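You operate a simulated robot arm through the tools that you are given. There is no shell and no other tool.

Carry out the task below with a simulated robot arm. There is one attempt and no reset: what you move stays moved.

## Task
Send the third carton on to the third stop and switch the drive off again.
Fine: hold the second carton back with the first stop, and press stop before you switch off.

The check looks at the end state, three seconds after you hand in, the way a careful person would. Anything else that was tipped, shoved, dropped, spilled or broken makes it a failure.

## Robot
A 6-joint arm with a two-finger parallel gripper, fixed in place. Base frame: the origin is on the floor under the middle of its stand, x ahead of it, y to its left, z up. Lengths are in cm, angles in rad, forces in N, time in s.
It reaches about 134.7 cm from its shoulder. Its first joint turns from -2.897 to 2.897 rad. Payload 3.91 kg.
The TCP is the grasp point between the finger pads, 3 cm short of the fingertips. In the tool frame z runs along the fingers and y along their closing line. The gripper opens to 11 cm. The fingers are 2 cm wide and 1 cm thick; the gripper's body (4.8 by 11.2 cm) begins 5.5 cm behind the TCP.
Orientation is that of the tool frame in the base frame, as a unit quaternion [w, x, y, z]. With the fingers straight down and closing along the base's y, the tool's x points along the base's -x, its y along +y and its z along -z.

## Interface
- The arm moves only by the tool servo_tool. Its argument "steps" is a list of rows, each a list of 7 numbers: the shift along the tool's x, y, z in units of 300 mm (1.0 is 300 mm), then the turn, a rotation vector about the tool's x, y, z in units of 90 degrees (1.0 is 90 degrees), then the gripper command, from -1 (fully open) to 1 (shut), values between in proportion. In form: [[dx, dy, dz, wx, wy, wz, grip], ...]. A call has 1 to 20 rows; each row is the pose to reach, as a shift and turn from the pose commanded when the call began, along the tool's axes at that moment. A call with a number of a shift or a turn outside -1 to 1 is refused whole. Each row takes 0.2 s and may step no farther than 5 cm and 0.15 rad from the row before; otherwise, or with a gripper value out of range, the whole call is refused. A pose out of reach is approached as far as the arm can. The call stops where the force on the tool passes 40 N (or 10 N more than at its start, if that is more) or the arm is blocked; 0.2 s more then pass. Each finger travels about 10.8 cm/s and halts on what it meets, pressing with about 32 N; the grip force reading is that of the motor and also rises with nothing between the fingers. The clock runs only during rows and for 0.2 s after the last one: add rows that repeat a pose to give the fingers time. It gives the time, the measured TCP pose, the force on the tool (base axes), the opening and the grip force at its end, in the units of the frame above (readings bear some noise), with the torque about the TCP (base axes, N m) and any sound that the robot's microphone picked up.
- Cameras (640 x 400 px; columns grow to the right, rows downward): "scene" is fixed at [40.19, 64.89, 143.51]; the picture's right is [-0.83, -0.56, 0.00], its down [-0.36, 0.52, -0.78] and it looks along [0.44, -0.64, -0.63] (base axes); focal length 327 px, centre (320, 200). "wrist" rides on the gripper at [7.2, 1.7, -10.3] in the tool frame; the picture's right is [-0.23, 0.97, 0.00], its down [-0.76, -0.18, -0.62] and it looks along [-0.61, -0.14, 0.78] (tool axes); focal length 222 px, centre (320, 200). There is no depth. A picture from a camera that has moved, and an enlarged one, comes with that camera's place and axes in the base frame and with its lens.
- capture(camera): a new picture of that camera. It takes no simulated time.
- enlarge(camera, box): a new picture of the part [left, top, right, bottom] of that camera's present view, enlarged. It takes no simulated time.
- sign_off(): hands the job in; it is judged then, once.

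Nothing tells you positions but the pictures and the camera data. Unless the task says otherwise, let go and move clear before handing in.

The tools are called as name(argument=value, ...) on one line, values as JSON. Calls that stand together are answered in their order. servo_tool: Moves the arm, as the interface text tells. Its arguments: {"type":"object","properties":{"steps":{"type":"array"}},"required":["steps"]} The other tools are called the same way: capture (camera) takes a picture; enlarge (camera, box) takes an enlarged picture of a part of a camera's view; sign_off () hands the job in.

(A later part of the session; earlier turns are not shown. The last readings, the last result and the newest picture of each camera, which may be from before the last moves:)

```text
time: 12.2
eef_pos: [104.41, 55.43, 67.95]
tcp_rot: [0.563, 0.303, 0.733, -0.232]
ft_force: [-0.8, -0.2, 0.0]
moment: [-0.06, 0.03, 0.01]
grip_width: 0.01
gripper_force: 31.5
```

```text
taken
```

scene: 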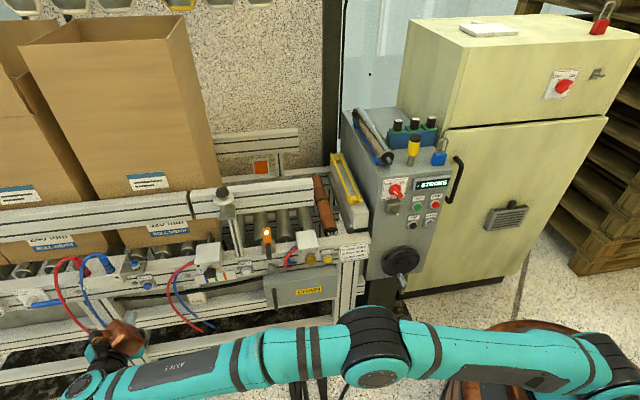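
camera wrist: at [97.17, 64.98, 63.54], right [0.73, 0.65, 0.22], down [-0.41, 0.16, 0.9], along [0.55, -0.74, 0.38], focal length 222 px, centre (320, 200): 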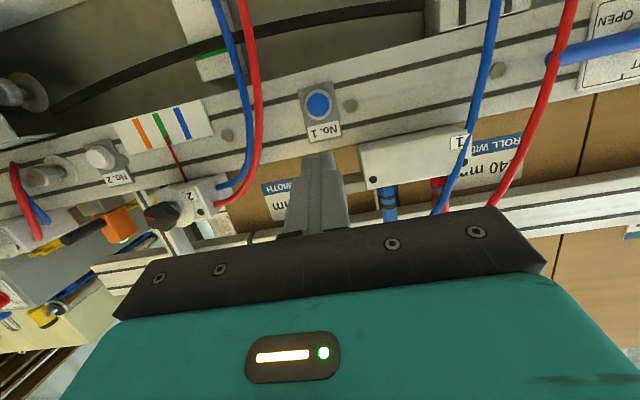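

The fingertips are lined up in front of the No. 1 button. I'll check the valve plate and refine the button position before pressing.

enlarge(camera="wrist", box=[520, 0, 640, 100])

enlarge(camera="wrist", box=[270, 70, 370, 180])

enlarge(camera="scene", box=[0, 250, 100, 320])

```text
4.00 times, centred on (580, 50) of wrist
camera zoom: at [97.17, 64.98, 63.54], right [0.73, 0.65, 0.22], down [-0.41, 0.16, 0.9], along [0.55, -0.74, 0.38], focal length 888 px, centre (-720, 800)
```

zoom: 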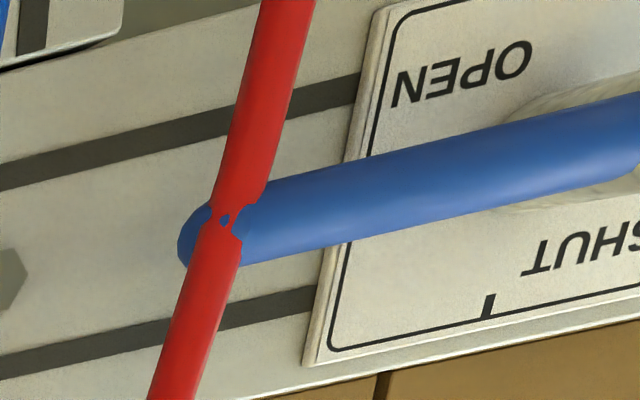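

```text
3.64 times, centred on (320, 125) of wrist
camera zoom: at [97.17, 64.98, 63.54], right [0.73, 0.65, 0.22], down [-0.41, 0.16, 0.9], along [0.55, -0.74, 0.38], focal length 808 px, centre (320, 473)
```

zoom: 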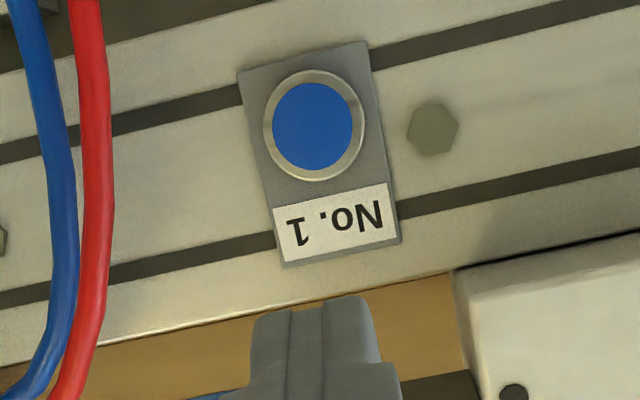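

```text
5.71 times, centred on (50, 285) of scene
camera zoom: at [40.19, 64.89, 143.51], right [-0.83, -0.56, 0.0], down [-0.36, 0.52, -0.78], along [0.44, -0.64, -0.63], focal length 1869 px, centre (1863, -286)
```

zoom: 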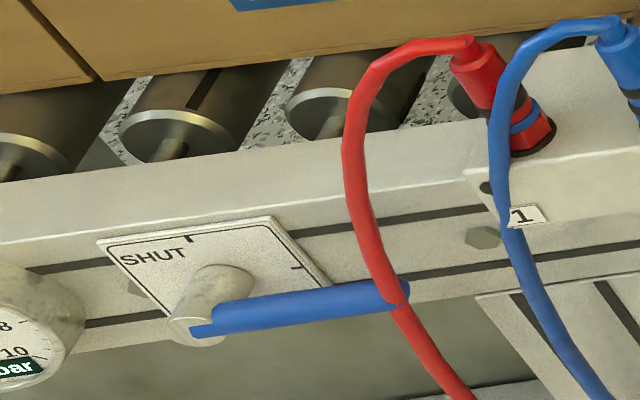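

The valve is OPEN with air on, and No. 1 at [114.2, 45.6, 63.4] is confirmed. I'll ease the closed fingertips onto it in small steps and watch the force and any sound.

servo_tool(steps=[[0.035, 0, 0.139, 0, 0, 0, 1], [0.0705, 0, 0.278, 0, 0, 0, 1], [0.0577, 0, 0.326, 0, 0, 0, 1], [0.049, 0, 0.358, 0, 0, 0, 1], [0.043, 0, 0.381, 0, 0, 0, 1], [0.0387, 0, 0.397, 0, 0, 0, 1]])

enlarge(camera="wrist", box=[240, 60, 400, 200])

enlarge(camera="scene", box=[80, 225, 180, 295])

```text
time: 13.6
eef_pos: [112.48, 47.32, 63.71]
tcp_rot: [0.562, 0.303, 0.734, -0.232]
ft_force: [-13.0, 10.7, 0.1]
moment: [-0.05, 0.0, -0.03]
grip_width: 0.01
gripper_force: 32.7
heard: click
```

```text
2.86 times, centred on (320, 130) of wrist
camera zoom: at [105.04, 56.82, 59.33], right [0.73, 0.65, 0.22], down [-0.41, 0.16, 0.9], along [0.55, -0.74, 0.38], focal length 635 px, centre (320, 400)
```

zoom: 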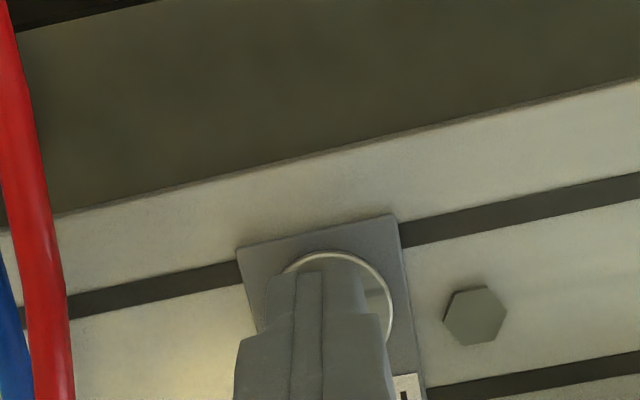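

```text
5.71 times, centred on (130, 260) of scene
camera zoom: at [40.19, 64.89, 143.51], right [-0.83, -0.56, 0.0], down [-0.36, 0.52, -0.78], along [0.44, -0.64, -0.63], focal length 1869 px, centre (1406, -143)
```

zoom: 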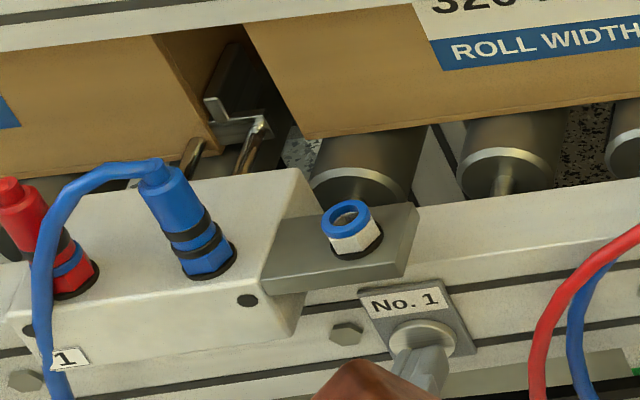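

I heard a click, and stop 1's blade has come out on its rods across the path in front of carton 2. I'll pull back and check that it stays extended.

servo_tool(steps=[[0.01, 0, -0.06, 0, 0, 0, 1], [0.035, 0, -0.15, 0, 0, 0, 1], [0.05, 0, -0.28, 0, 0, 0, 1], [0.05, 0, -0.28, 0, 0, 0, 1]])

enlarge(camera="scene", box=[80, 225, 180, 295])

enlarge(camera="wrist", box=[240, 40, 440, 200])

enlarge(camera="scene", box=[170, 205, 350, 300])

```text
time: 14.6
eef_pos: [106.41, 52.86, 64.22]
tcp_rot: [0.562, 0.304, 0.733, -0.234]
ft_force: [-0.3, 0.5, -0.3]
moment: [-0.01, 0.03, -0.01]
grip_width: 0.0
gripper_force: 32.0
```

```text
5.71 times, centred on (130, 260) of scene
camera zoom: at [40.19, 64.89, 143.51], right [-0.83, -0.56, 0.0], down [-0.36, 0.52, -0.78], along [0.44, -0.64, -0.63], focal length 1869 px, centre (1406, -143)
```

zoom: 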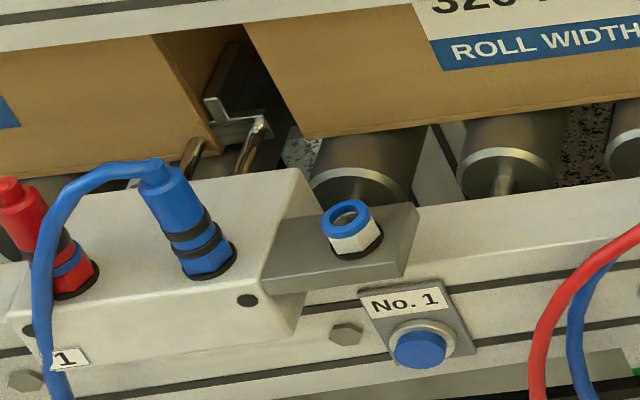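

```text
2.50 times, centred on (340, 120) of wrist
camera zoom: at [99.0, 62.54, 59.79], right [0.73, 0.65, 0.22], down [-0.41, 0.16, 0.9], along [0.55, -0.75, 0.38], focal length 555 px, centre (270, 400)
```

zoom: 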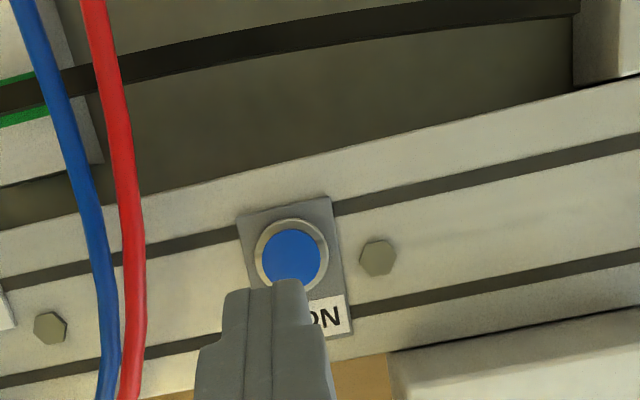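

```text
3.56 times, centred on (260, 252) of scene
camera zoom: at [40.19, 64.89, 143.51], right [-0.83, -0.56, 0.0], down [-0.36, 0.52, -0.78], along [0.44, -0.64, -0.63], focal length 1163 px, centre (533, 13)
```

zoom: 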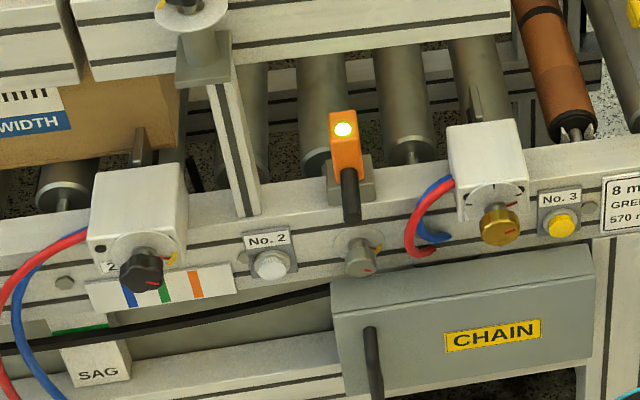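

Stop 1 is extended and stays that way, just in front of carton 2. Now I'll retreat and travel downstream to No. 3, tilting the hand back a little so it clears the chain box and the gold knob.

servo_tool(steps=[[-0.04, 0, -0.133, 0, 0, 0, 1], [-0.09, 0, -0.266, 0, 0.03, 0, 1], [-0.14, 0, -0.4, 0, 0.06, 0, 1], [-0.196, 0, -0.532, 0, 0.09, 0, 1], [-0.196, -0.16, -0.532, 0, 0.12, 0, 1], [-0.196, -0.32, -0.532, 0, 0.15, 0, 1], [-0.196, -0.48, -0.532, 0, 0.167, 0, 1], [-0.196, -0.64, -0.532, 0, 0.167, 0, 1], [-0.196, -0.8, -0.532, 0, 0.167, 0, 1], [-0.196, -0.967, -0.532, 0, 0.167, 0, 1]])

capture(camera="wrist")

```text
time: 16.8
eef_pos: [76.14, 42.21, 74.16]
tcp_rot: [0.461, 0.331, 0.801, -0.191]
ft_force: [0.2, 0.2, -0.7]
moment: [-0.06, -0.03, -0.01]
grip_width: 0.03
gripper_force: 32.1
```

```text
taken
camera wrist: at [68.3, 52.29, 73.0], right [0.77, 0.61, 0.2], down [-0.24, -0.01, 0.97], along [0.59, -0.79, 0.13], focal length 222 px, centre (320, 200)
```

wrist: 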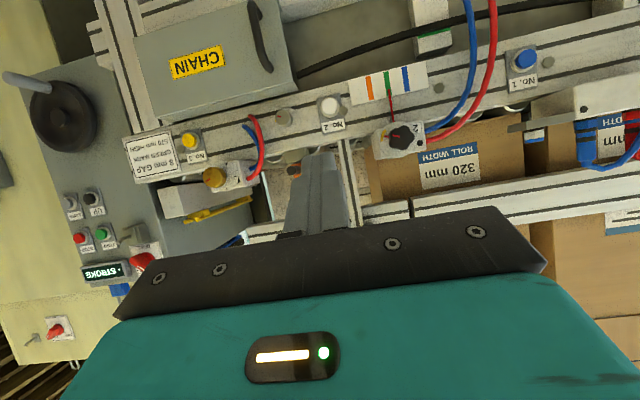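

I'm now between No. 2 and No. 3. I'll enlarge No. 3 and the chain box to set clearances.

enlarge(camera="wrist", box=[120, 60, 280, 200])

enlarge(camera="scene", box=[255, 225, 355, 310])

```text
2.86 times, centred on (200, 130) of wrist
camera zoom: at [68.3, 52.29, 73.0], right [0.77, 0.61, 0.2], down [-0.24, -0.01, 0.97], along [0.59, -0.79, 0.13], focal length 635 px, centre (663, 400)
```

zoom: 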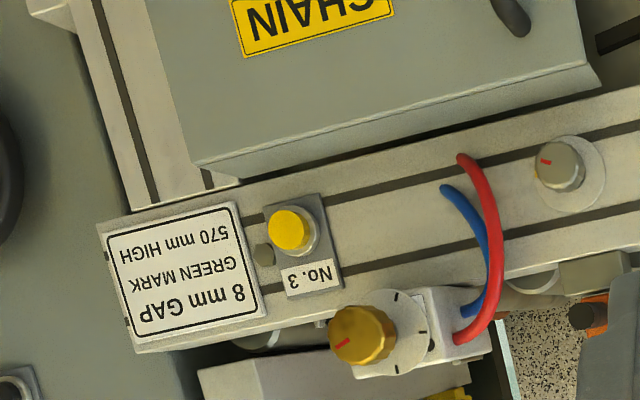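

```text
4.71 times, centred on (305, 268) of scene
camera zoom: at [40.19, 64.89, 143.51], right [-0.83, -0.56, 0.0], down [-0.36, 0.52, -0.78], along [0.44, -0.64, -0.63], focal length 1539 px, centre (391, -118)
```

zoom: 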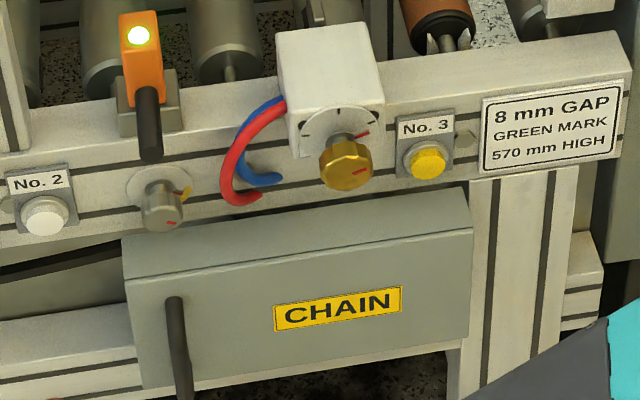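

No. 3 is at about [76.1, 8.4, 64], with the gold knob tip at about [76.6, 16.5, 71] and the chain box top at z ≈ 61 just below it. I'll approach level with a 15° yaw so that the hand stays clear of the knob, stopping short of the button.

servo_tool(steps=[[0, -0.136, 0, -0.026, -0.028, -0.011, 1], [0, -0.272, 0, -0.052, -0.056, -0.021, 1], [0, -0.408, 0, -0.078, -0.083, -0.032, 1], [0, -0.545, 0, -0.103, -0.111, -0.043, 1], [0, -0.681, 0, -0.129, -0.139, -0.054, 1], [0, -0.818, 0, -0.1552, -0.1667, -0.0644, 1], [0.009, -0.818, 0.132, -0.1552, -0.1667, -0.0644, 1], [0.018, -0.818, 0.264, -0.1552, -0.1667, -0.0644, 1], [0.028, -0.818, 0.397, -0.1552, -0.1667, -0.0644, 1], [0.028, -0.818, 0.397, -0.1552, -0.1667, -0.0644, 1]])

capture(camera="wrist")

capture(camera="scene")

```text
time: 19.0
eef_pos: [66.14, 18.06, 67.53]
tcp_rot: [0.588, 0.205, 0.767, -0.157]
ft_force: [0.1, 0.1, 0.4]
moment: [0.0, -0.01, -0.02]
grip_width: 0.0
gripper_force: 32.5
```

```text
taken
camera wrist: at [56.59, 25.31, 63.06], right [0.54, 0.82, 0.22], down [-0.44, 0.05, 0.9], along [0.72, -0.58, 0.38], focal length 222 px, centre (320, 200)
```

wrist: 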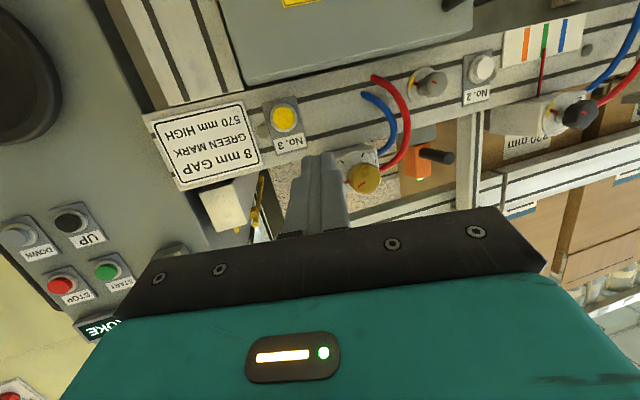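

```text
taken
```

scene: 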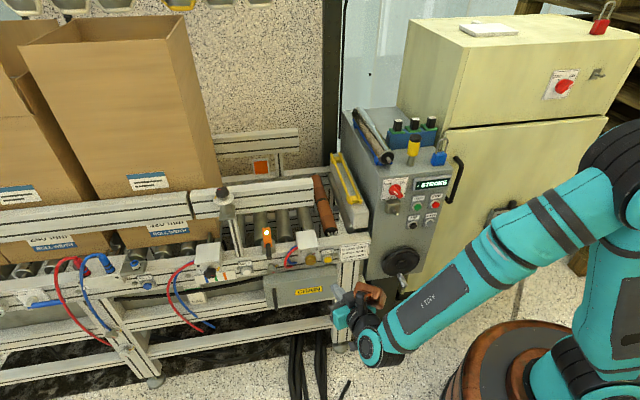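

The fingers are in front of No. 3. I'll check the alignment closely.

enlarge(camera="wrist", box=[240, 80, 360, 200])

enlarge(camera="scene", box=[290, 225, 400, 310])

```text
3.33 times, centred on (300, 140) of wrist
camera zoom: at [56.59, 25.31, 63.06], right [0.54, 0.82, 0.22], down [-0.44, 0.05, 0.9], along [0.72, -0.58, 0.38], focal length 740 px, centre (387, 400)
```

zoom: 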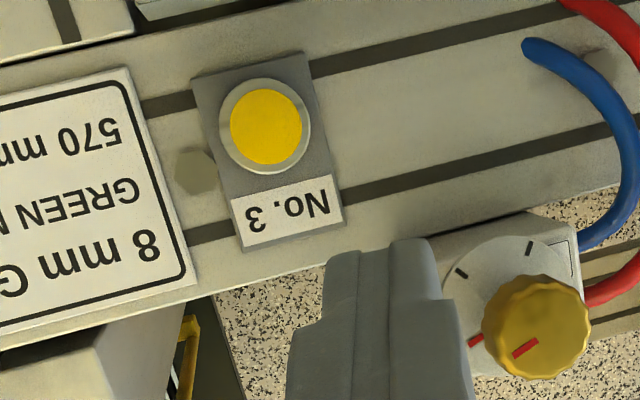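

```text
4.71 times, centred on (345, 268) of scene
camera zoom: at [40.19, 64.89, 143.51], right [-0.83, -0.56, 0.0], down [-0.36, 0.52, -0.78], along [0.44, -0.64, -0.63], focal length 1539 px, centre (202, -118)
```

zoom: 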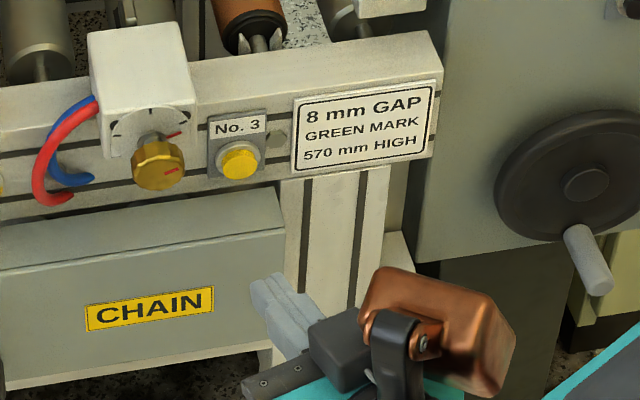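

The fine position for No. 3 is [76.0, 7.4, 63.4]. I'll press it in small steps, as I did with No. 1.

servo_tool(steps=[[0.0287, -0.05, 0.1405, 0, 0, 0, 1], [0.0574, -0.1, 0.281, 0, 0, 0, 1], [0.0448, -0.113, 0.3276, 0, 0, 0, 1], [0.0365, -0.1217, 0.3587, 0, 0, 0, 1], [0.0315, -0.1269, 0.3773, 0, 0, 0, 1], [0.0273, -0.1312, 0.3929, 0, 0, 0, 1]])

enlarge(camera="scene", box=[270, 215, 370, 300])

enlarge(camera="wrist", box=[220, 60, 400, 200])

```text
time: 20.4
eef_pos: [73.5, 9.1, 63.65]
tcp_rot: [0.588, 0.205, 0.766, -0.158]
ft_force: [-1.7, 1.1, -1.1]
moment: [0.04, 0.04, 0.0]
grip_width: 0.01
gripper_force: 31.5
```

```text
4.71 times, centred on (320, 258) of scene
camera zoom: at [40.19, 64.89, 143.51], right [-0.83, -0.56, 0.0], down [-0.36, 0.52, -0.78], along [0.44, -0.64, -0.63], focal length 1539 px, centre (320, -71)
```

zoom: 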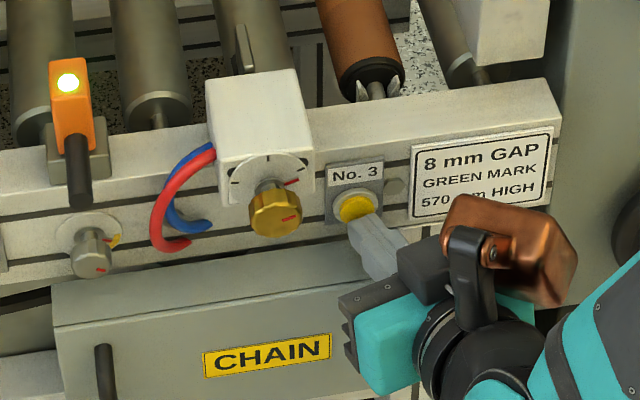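

```text
2.86 times, centred on (310, 130) of wrist
camera zoom: at [63.89, 16.41, 59.21], right [0.54, 0.81, 0.22], down [-0.44, 0.05, 0.9], along [0.72, -0.58, 0.38], focal length 635 px, centre (349, 400)
```

zoom: 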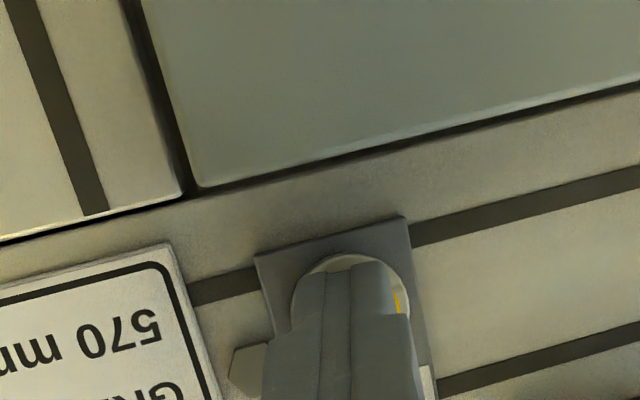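

The fingertips are just touching No. 3. I'll push in a few more millimetres.

servo_tool(steps=[[-0.0025, -0.0026, 0.0093, 0, 0, 0, 1], [-0.005, -0.0052, 0.0187, 0, 0, 0, 1]])

enlarge(camera="scene", box=[270, 205, 370, 290])

```text
time: 21.0
eef_pos: [73.67, 8.72, 63.53]
tcp_rot: [0.588, 0.205, 0.766, -0.158]
ft_force: [-12.1, 8.8, 1.6]
moment: [-0.01, -0.02, -0.07]
grip_width: 0.0
gripper_force: 31.8
heard: click
```

```text
4.71 times, centred on (320, 248) of scene
camera zoom: at [40.19, 64.89, 143.51], right [-0.83, -0.56, 0.0], down [-0.36, 0.52, -0.78], along [0.44, -0.64, -0.63], focal length 1539 px, centre (320, -24)
```

zoom: 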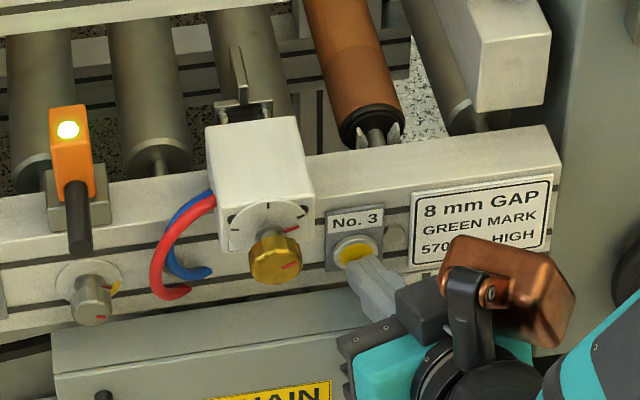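

It clicked and blade 3 is moving out. I'll back off and look again.

servo_tool(steps=[[0.008, 0.009, -0.031, 0, 0, 0, 1], [0.025, 0.03, -0.12, 0, 0, 0, 1], [0.06, 0.07, -0.25, 0, 0, 0, 1], [0.1, 0.1, -0.38, 0, 0, 0, 1], [0.1, 0.1, -0.38, 0, 0, 0, 1]])

enlarge(camera="scene", box=[270, 205, 370, 290])

enlarge(camera="scene", box=[80, 225, 240, 295])

capture(camera="wrist")

```text
time: 22.2
eef_pos: [65.3, 17.25, 63.73]
tcp_rot: [0.589, 0.204, 0.766, -0.157]
ft_force: [0.0, 0.6, -0.2]
moment: [0.03, -0.03, -0.01]
grip_width: 0.02
gripper_force: 31.8
```

```text
4.71 times, centred on (320, 248) of scene
camera zoom: at [40.19, 64.89, 143.51], right [-0.83, -0.56, 0.0], down [-0.36, 0.52, -0.78], along [0.44, -0.64, -0.63], focal length 1539 px, centre (320, -24)
```

zoom: 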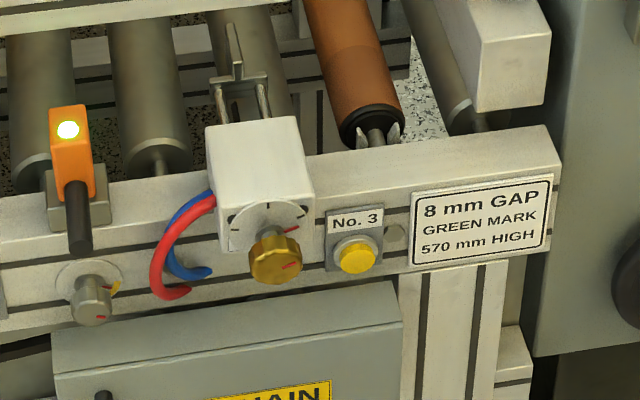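

```text
4.00 times, centred on (160, 260) of scene
camera zoom: at [40.19, 64.89, 143.51], right [-0.83, -0.56, 0.0], down [-0.36, 0.52, -0.78], along [0.44, -0.64, -0.63], focal length 1308 px, centre (960, -40)
```

zoom: 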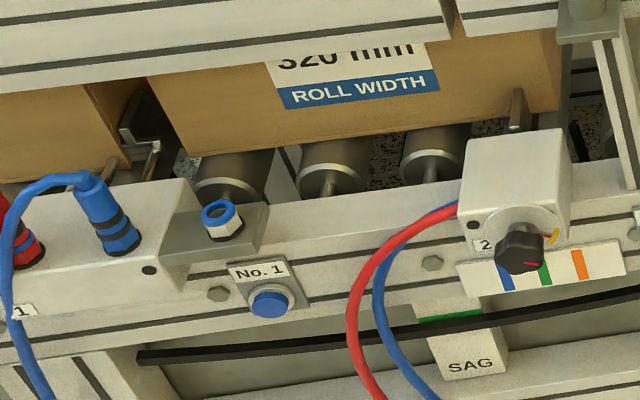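

```text
taken
camera wrist: at [55.73, 24.56, 59.28], right [0.54, 0.81, 0.22], down [-0.44, 0.05, 0.9], along [0.72, -0.58, 0.38], focal length 222 px, centre (320, 200)
```

wrist: 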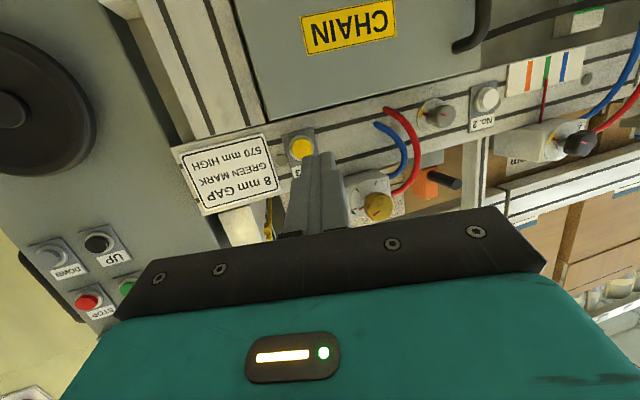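

Stop 3 is fully extended, stop 1 is holding, and stop 2 is still retracted beside carton 3. Next is the drive switch. I'll back away, rise to panel height and level the hand facing the panel.

servo_tool(steps=[[-0.076, -0.081, -0.089, 0.024, -0.024, 0.003, 1], [-0.152, -0.162, -0.178, 0.048, -0.048, 0.006, 1], [-0.228, -0.243, -0.268, 0.071, -0.071, 0.01, 1], [-0.305, -0.323, -0.357, 0.095, -0.095, 0.013, 1], [-0.381, -0.404, -0.446, 0.119, -0.119, 0.016, 1], [-0.457, -0.485, -0.536, 0.143, -0.143, 0.019, 1], [-0.533, -0.566, -0.625, 0.1667, -0.1667, 0.0224, 1], [-0.533, -0.566, -0.625, 0.1667, -0.1667, 0.0224, 0.2]])

capture(camera="wrist")

capture(camera="scene")

```text
time: 24.0
eef_pos: [45.9, 10.75, 85.33]
tcp_rot: [0.653, 0.271, 0.653, -0.271]
ft_force: [-0.3, -1.2, -0.9]
moment: [-0.01, -0.01, 0.0]
grip_width: 4.41
gripper_force: 0.0
out of reach, approached as far as the arm can: row 5, 6, 7, 8
```

```text
taken
camera wrist: at [39.77, 19.29, 77.96], right [0.69, 0.69, 0.23], down [-0.57, 0.32, 0.76], along [0.45, -0.65, 0.61], focal length 222 px, centre (320, 200)
```

wrist: 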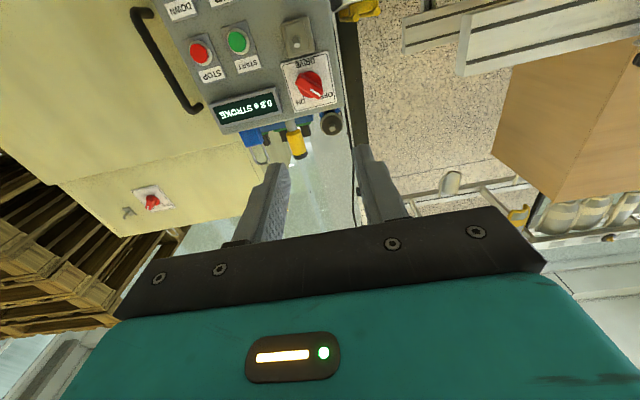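

```text
taken
```

scene: 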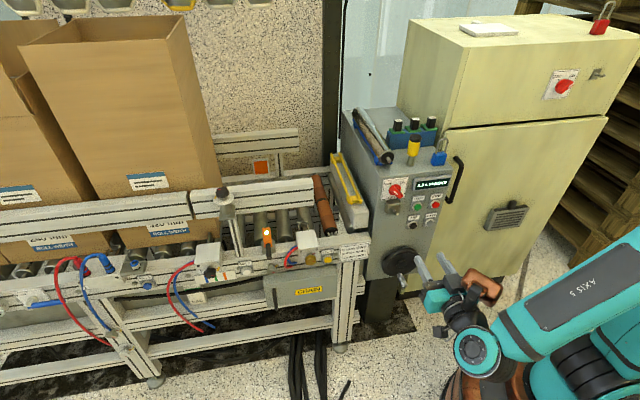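

The hand is level and facing the panel. The display now reads "0.8 s STROKE", the stop's stroke time. I'll enlarge to fix the drive switch position.

enlarge(camera="wrist", box=[180, 20, 360, 140])

enlarge(camera="scene", box=[370, 165, 460, 235])

```text
3.33 times, centred on (270, 80) of wrist
camera zoom: at [39.77, 19.29, 77.96], right [0.69, 0.69, 0.23], down [-0.57, 0.32, 0.76], along [0.45, -0.65, 0.61], focal length 740 px, centre (487, 600)
```

zoom: 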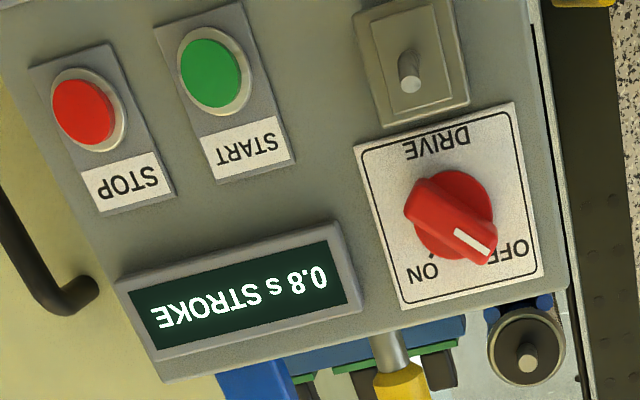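

```text
5.71 times, centred on (415, 200) of scene
camera zoom: at [40.19, 64.89, 143.51], right [-0.83, -0.56, 0.0], down [-0.36, 0.52, -0.78], along [0.44, -0.64, -0.63], focal length 1869 px, centre (-223, 200)
```

zoom: 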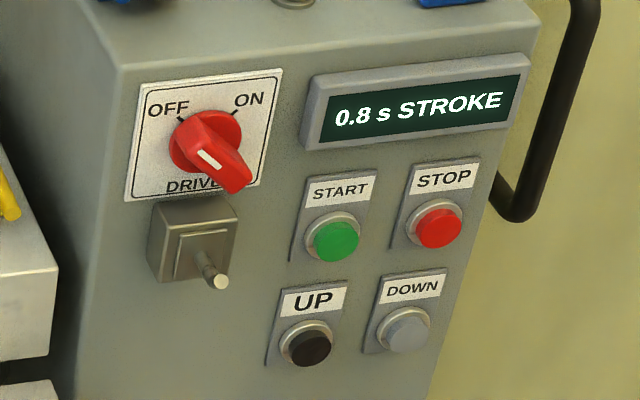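

The switch centre is at about [65.85, -11.5, 85.0] on the panel face, the lever stands about 3 cm proud, and it points at OFF. I'll roll the hand 45° so that the fingers straddle the lever, and move forward to a standoff.

servo_tool(steps=[[0, 0, 0.09, 0, 0, -0.08, 0.2], [0, 0, 0.18, 0, 0, -0.16, 0.2], [0, 0, 0.27, 0, 0, -0.25, 0.2], [0, 0, 0.36, 0, 0, -0.33, 0.2], [0, 0, 0.45, 0, 0, -0.42, 0.2], [0, 0, 0.54, 0, 0, -0.5, 0.2], [0, 0, 0.54, 0, 0, -0.5, 0.2]])

capture(camera="wrist")

enlarge(camera="scene", box=[350, 140, 480, 240])

```text
time: 25.6
eef_pos: [57.76, -0.69, 85.49]
tcp_rot: [0.5, 0.0, 0.706, -0.501]
ft_force: [0.2, 0.1, 0.1]
moment: [0.0, 0.04, -0.01]
grip_width: 4.39
gripper_force: 0.1
```

```text
taken
camera wrist: at [47.48, 3.86, 79.04], right [0.6, 0.6, -0.53], down [-0.15, 0.73, 0.66], along [0.78, -0.32, 0.53], focal length 222 px, centre (320, 200)
```

wrist: 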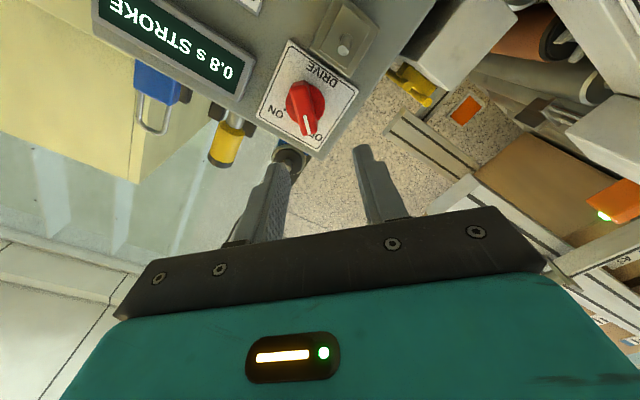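

```text
4.00 times, centred on (415, 190) of scene
camera zoom: at [40.19, 64.89, 143.51], right [-0.83, -0.56, 0.0], down [-0.36, 0.52, -0.78], along [0.44, -0.64, -0.63], focal length 1308 px, centre (-60, 240)
```

zoom: 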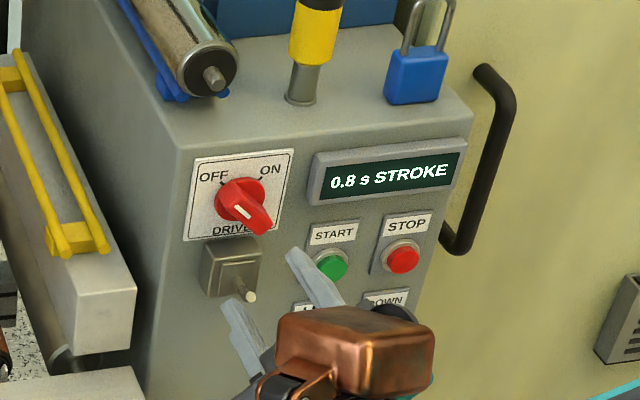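

I'm 13 cm short of the panel face. I'll shift about 2 cm to centre on the knob and move to just in front of the lever.

servo_tool(steps=[[0.03, -0.02, 0.03, 0, 0, 0, 0.2], [0.059, -0.04, 0.08, 0, 0, 0, 0.2], [0.059, -0.04, 0.15, 0, 0, 0, 0.2], [0.059, -0.04, 0.19, 0, 0, 0, 0.2], [0.059, -0.04, 0.19, 0, 0, 0, 0.2]])

enlarge(camera="wrist", box=[200, 60, 420, 220])

enlarge(camera="scene", box=[350, 140, 480, 240])

```text
time: 26.8
eef_pos: [60.21, -6.07, 85.07]
tcp_rot: [0.501, 0.001, 0.706, -0.501]
ft_force: [0.5, -0.5, 0.5]
moment: [-0.02, 0.0, 0.0]
grip_width: 4.38
gripper_force: 0.2
```

```text
2.50 times, centred on (310, 140) of wrist
camera zoom: at [49.99, -1.57, 78.55], right [0.6, 0.6, -0.53], down [-0.15, 0.73, 0.66], along [0.78, -0.32, 0.53], focal length 555 px, centre (345, 350)
```

zoom: 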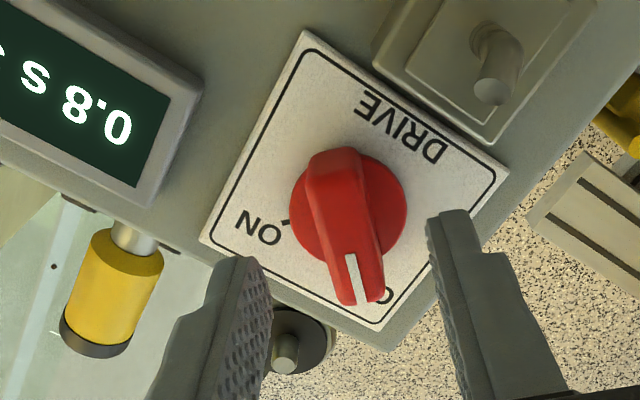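

```text
4.00 times, centred on (415, 190) of scene
camera zoom: at [40.19, 64.89, 143.51], right [-0.83, -0.56, 0.0], down [-0.36, 0.52, -0.78], along [0.44, -0.64, -0.63], focal length 1308 px, centre (-60, 240)
```

zoom: 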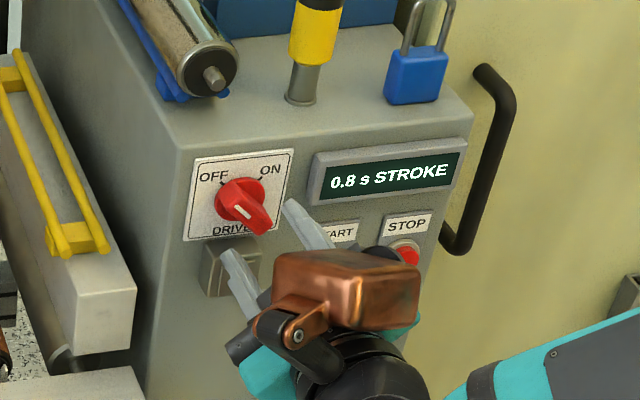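

The lever sits between the fingers. I'll move forward over it and close gently.

servo_tool(steps=[[0, 0, 0.05, 0, 0, 0, 0.2], [0, 0, 0.09, 0, 0, 0, 0.2], [0, 0, 0.112, 0, 0, 0, 0.2], [0, 0, 0.112, 0, 0, 0, 0.2]])

enlarge(camera="wrist", box=[200, 60, 420, 220])

enlarge(camera="scene", box=[350, 140, 480, 240])

```text
time: 27.8
eef_pos: [62.46, -8.36, 85.16]
tcp_rot: [0.501, 0.001, 0.706, -0.5]
ft_force: [-0.1, 0.1, -0.1]
moment: [0.03, 0.0, 0.0]
grip_width: 4.4
gripper_force: 0.1
```

```text
2.50 times, centred on (310, 140) of wrist
camera zoom: at [52.31, -3.93, 78.73], right [0.6, 0.6, -0.53], down [-0.15, 0.73, 0.66], along [0.78, -0.32, 0.53], focal length 555 px, centre (345, 350)
```

zoom: 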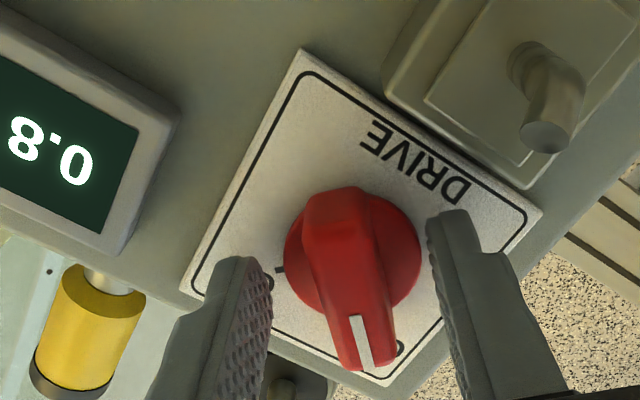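

```text
4.00 times, centred on (415, 190) of scene
camera zoom: at [40.19, 64.89, 143.51], right [-0.83, -0.56, 0.0], down [-0.36, 0.52, -0.78], along [0.44, -0.64, -0.63], focal length 1308 px, centre (-60, 240)
```

zoom: 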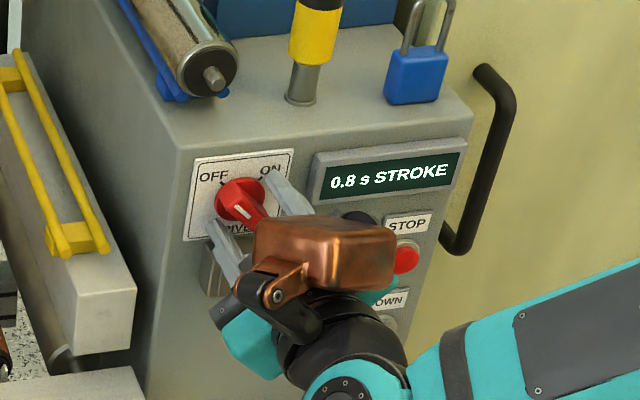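

The fingers straddle the lever. Closing now.

servo_tool(steps=[[0, 0, 0, 0, 0, 0, 0.5], [0, 0, 0, 0, 0, 0, 1], [0, 0, 0, 0, 0, 0, 1], [0, 0, 0, 0, 0, 0, 1]])

enlarge(camera="wrist", box=[200, 60, 420, 220])

enlarge(camera="scene", box=[350, 140, 480, 240])

```text
time: 28.8
eef_pos: [62.6, -8.34, 84.93]
tcp_rot: [0.5, -0.001, 0.707, -0.5]
ft_force: [11.8, 8.1, -18.6]
moment: [-0.08, -0.08, 0.81]
grip_width: 1.59
gripper_force: 45.2
```

```text
2.50 times, centred on (310, 140) of wrist
camera zoom: at [52.36, -3.86, 78.64], right [0.6, 0.6, -0.53], down [-0.15, 0.73, 0.66], along [0.79, -0.32, 0.53], focal length 555 px, centre (345, 350)
```

zoom: 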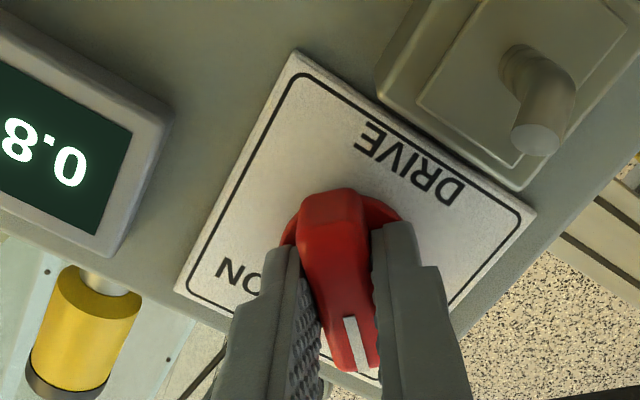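

```text
4.00 times, centred on (415, 190) of scene
camera zoom: at [40.19, 64.89, 143.51], right [-0.83, -0.56, 0.0], down [-0.36, 0.52, -0.78], along [0.44, -0.64, -0.63], focal length 1308 px, centre (-60, 240)
```

zoom: 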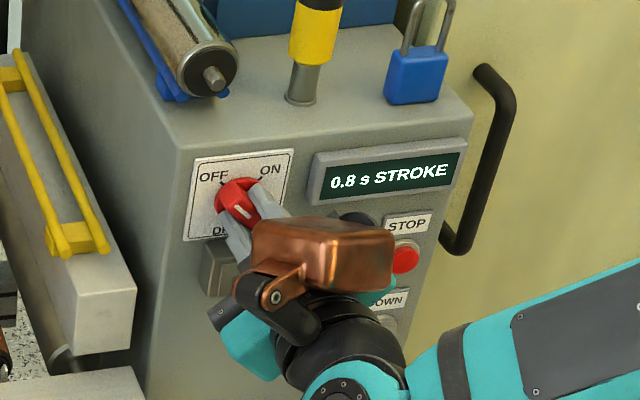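

I have the lever, 1.6 cm wide. A side force shows I'm a few millimetres off centre, so I'll shift that way to relieve it.

servo_tool(steps=[[0, 0.006, 0, 0, 0, 0, 1], [0, 0.012, 0, 0, 0, 0, 1]])

```text
time: 29.4
eef_pos: [62.61, -8.34, 84.99]
tcp_rot: [0.502, 0.002, 0.705, -0.5]
ft_force: [-2.0, 3.1, 11.8]
moment: [0.86, 0.89, -0.41]
grip_width: 1.59
gripper_force: 45.0
```

The remaining force is small. Now I'll turn the lever clockwise towards ON, half the way first.

servo_tool(steps=[[0, -0.003, 0, 0, 0, 0.08, 1], [0, -0.003, 0, 0, 0, 0.16, 1], [0, -0.003, 0, 0, 0, 0.24, 1], [0, -0.003, 0, 0, 0, 0.32, 1], [0, -0.003, 0, 0, 0, 0.4, 1], [0, -0.003, 0, 0, 0, 0.48, 1]])

enlarge(camera="wrist", box=[200, 60, 420, 220])

```text
time: 30.8
eef_pos: [62.65, -8.18, 85.03]
tcp_rot: [0.65, 0.261, 0.656, -0.281]
ft_force: [31.3, -2.5, 15.7]
moment: [0.22, 0.32, 0.3]
grip_width: 1.58
gripper_force: 44.8
```

```text
2.50 times, centred on (310, 140) of wrist
camera zoom: at [56.31, 0.07, 77.57], right [0.69, 0.69, 0.2], down [-0.55, 0.33, 0.76], along [0.46, -0.64, 0.61], focal length 555 px, centre (345, 350)
```

zoom: 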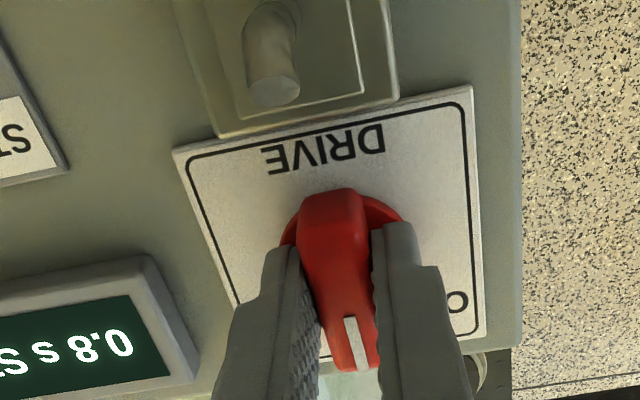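

The lever is now upright, halfway there. Some side load has built up, so I'll relieve it and then finish the turn to ON.

servo_tool(steps=[[-0.003, 0.004, 0.005, 0, 0, 0, 1], [-0.006, 0.008, 0.009, 0, 0, 0, 1]])

```text
time: 31.4
eef_pos: [62.92, -8.3, 85.07]
tcp_rot: [0.649, 0.26, 0.657, -0.281]
ft_force: [-33.6, 12.1, -1.1]
moment: [0.06, 0.01, 0.62]
grip_width: 1.58
gripper_force: 44.9
```

That was a slight over-correction. I'll trim it back and continue the turn.

servo_tool(steps=[[0, -0.003, -0.005, 0, 0, 0.02, 1], [0, -0.003, -0.005, 0, 0, 0.1, 1], [0, -0.003, -0.005, 0, 0, 0.18, 1], [0, -0.003, -0.005, 0, 0, 0.26, 1]])

enlarge(camera="wrist", box=[200, 60, 420, 220])

```text
time: 32.4
eef_pos: [62.79, -8.14, 84.97]
tcp_rot: [0.693, 0.389, 0.59, -0.142]
ft_force: [-7.8, 8.4, -27.4]
moment: [0.0, -0.05, -0.35]
grip_width: 1.58
gripper_force: 44.9
```

```text
2.50 times, centred on (310, 140) of wrist
camera zoom: at [58.35, 2.04, 78.81], right [0.58, 0.58, 0.57], down [-0.76, 0.12, 0.64], along [0.3, -0.8, 0.51], focal length 555 px, centre (345, 350)
```

zoom: 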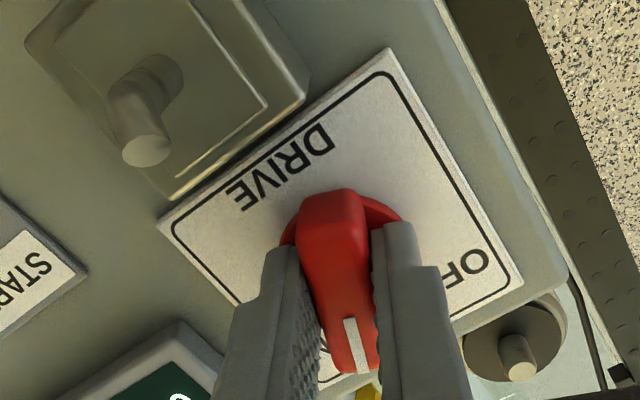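

The lever is about three quarters of the way over. I'll ease the load and finish the turn.

servo_tool(steps=[[0.006, -0.002, -0.002, 0, 0, 0.04, 1], [0.006, -0.002, -0.002, 0, 0, 0.1, 1], [0.006, -0.002, -0.002, 0, 0, 0.17, 1], [0.006, -0.002, -0.002, 0, 0, 0.24, 1]])

enlarge(camera="wrist", box=[200, 60, 420, 220])

enlarge(camera="scene", box=[350, 140, 480, 240])

```text
time: 33.0
eef_pos: [62.69, -8.25, 85.47]
tcp_rot: [0.695, 0.428, 0.568, -0.104]
ft_force: [4.5, -10.9, -1.7]
moment: [-0.24, -0.22, 0.92]
grip_width: 1.6
gripper_force: 44.7
out of reach, approached as far as the arm can: row 2
stopped in row 2: the force on the tool passed its limit at 66 N (the readings are from after the stop); the commanded pose is now the measured one
```

```text
2.50 times, centred on (310, 140) of wrist
camera zoom: at [58.72, 2.6, 79.83], right [0.54, 0.52, 0.66], down [-0.8, 0.08, 0.59], along [0.26, -0.85, 0.46], focal length 555 px, centre (345, 350)
```

zoom: 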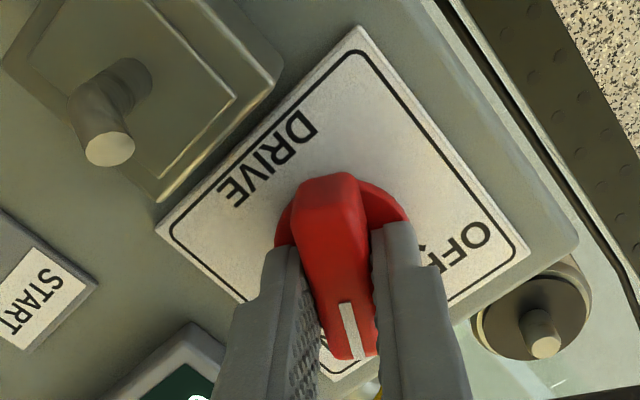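

```text
4.00 times, centred on (415, 190) of scene
camera zoom: at [40.19, 64.89, 143.51], right [-0.83, -0.56, 0.0], down [-0.36, 0.52, -0.78], along [0.44, -0.64, -0.63], focal length 1308 px, centre (-60, 240)
```

zoom: 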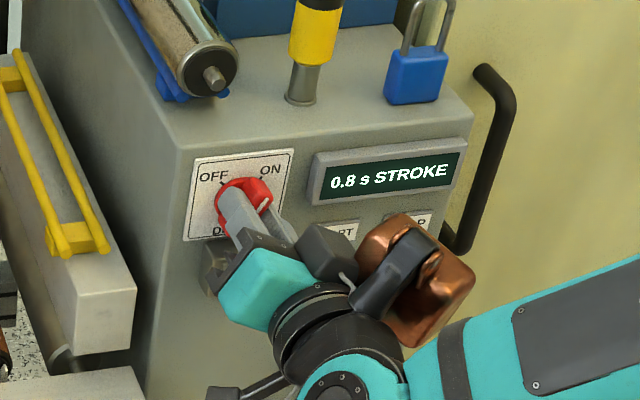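

The wrist has reached its limit with the lever about 17° short of the ON mark. I'll let go, back off and check where the lever stands. I can then push its end over with a finger.

servo_tool(steps=[[0, 0, 0, 0, 0, 0, 0.2], [0, 0, 0, 0, 0, 0, 0.2], [0, 0, -0.06, 0, 0, 0, 0.2], [0, 0, -0.13, 0, 0, 0, 0.2], [0, 0, -0.2, 0, 0, 0, 0.2]])

capture(camera="wrist")

enlarge(camera="wrist", box=[200, 20, 420, 180])

enlarge(camera="scene", box=[350, 140, 480, 240])

```text
time: 34.2
eef_pos: [58.4, -3.77, 85.61]
tcp_rot: [0.696, 0.427, 0.568, -0.104]
ft_force: [0.2, -0.6, 0.1]
moment: [-0.01, 0.0, 0.01]
grip_width: 4.4
gripper_force: 0.1
```

```text
taken
camera wrist: at [54.45, 6.99, 79.96], right [0.54, 0.52, 0.66], down [-0.8, 0.08, 0.59], along [0.26, -0.85, 0.46], focal length 222 px, centre (320, 200)
```

wrist: 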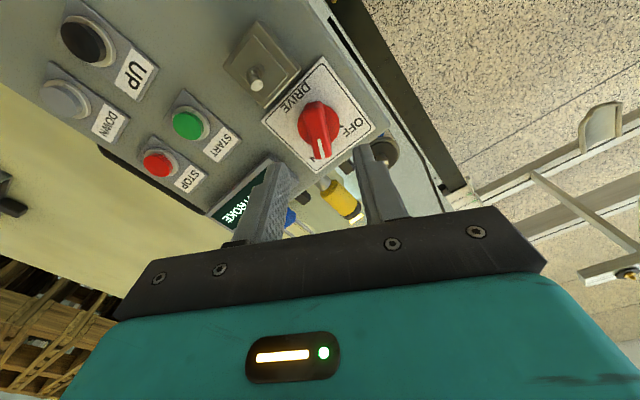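

```text
2.50 times, centred on (310, 100) of wrist
camera zoom: at [54.45, 6.99, 79.96], right [0.54, 0.52, 0.66], down [-0.8, 0.08, 0.59], along [0.26, -0.85, 0.46], focal length 555 px, centre (345, 450)
```

zoom: 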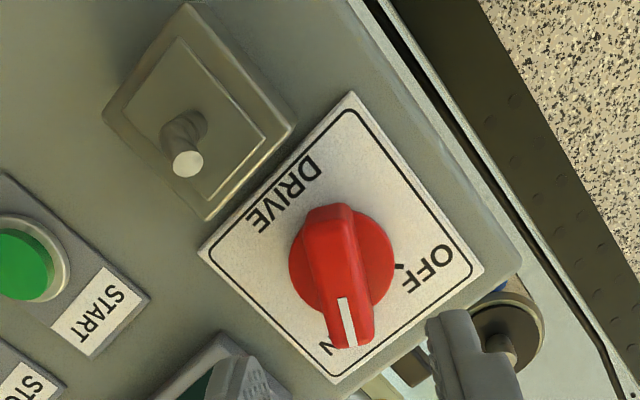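

```text
4.00 times, centred on (415, 190) of scene
camera zoom: at [40.19, 64.89, 143.51], right [-0.83, -0.56, 0.0], down [-0.36, 0.52, -0.78], along [0.44, -0.64, -0.63], focal length 1308 px, centre (-60, 240)
```

zoom: 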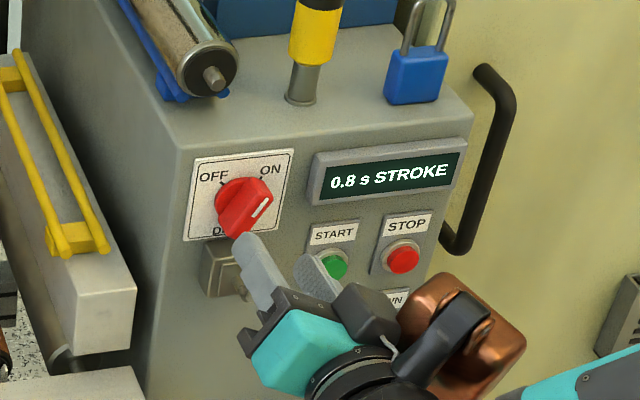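

The lever stays about 15° short of ON. I'll turn the hand back to level, close the fingers, and move to the left side of the lever's pointer end, ready to push it the rest of the way.

servo_tool(steps=[[-0.011, 0.022, 0, 0, 0, -0.079, 1], [-0.022, 0.044, 0, 0, 0, -0.158, 1], [-0.033, 0.066, 0, 0, 0, -0.238, 1], [-0.043, 0.088, 0, 0, 0, -0.317, 1], [-0.043, 0.088, 0.06, 0, 0, -0.317, 1], [-0.043, 0.088, 0.1, 0, 0, -0.317, 1]])

capture(camera="wrist")

enlarge(camera="scene", box=[350, 140, 480, 240])

```text
time: 35.6
eef_pos: [61.66, -4.73, 87.84]
tcp_rot: [0.649, 0.273, 0.656, -0.272]
ft_force: [-0.3, 0.3, -0.1]
moment: [-0.03, 0.02, -0.02]
grip_width: 0.0
gripper_force: 32.2
```

```text
taken
camera wrist: at [55.4, 3.73, 80.6], right [0.7, 0.68, 0.22], down [-0.56, 0.31, 0.77], along [0.45, -0.66, 0.6], focal length 222 px, centre (320, 200)
```

wrist: 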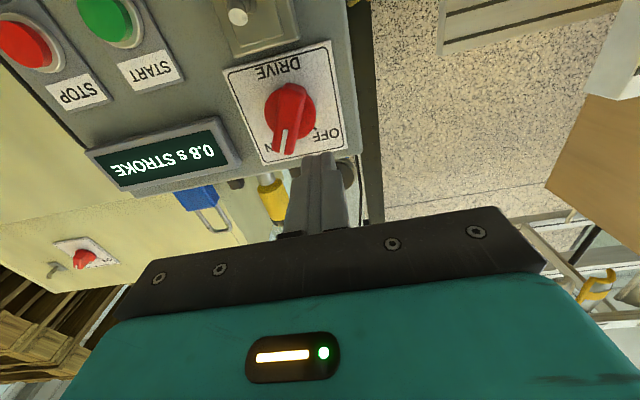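

```text
4.00 times, centred on (415, 190) of scene
camera zoom: at [40.19, 64.89, 143.51], right [-0.83, -0.56, 0.0], down [-0.36, 0.52, -0.78], along [0.44, -0.64, -0.63], focal length 1308 px, centre (-60, 240)
```

zoom: 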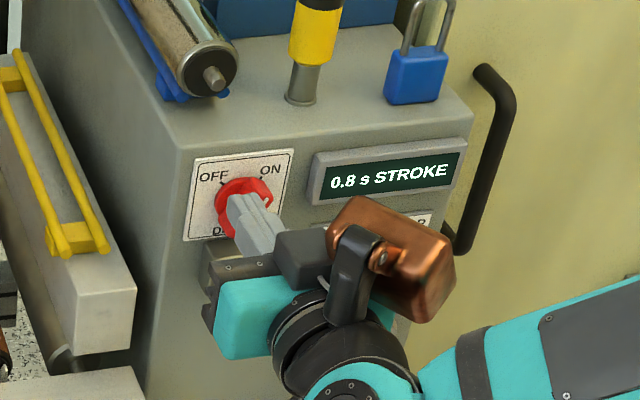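

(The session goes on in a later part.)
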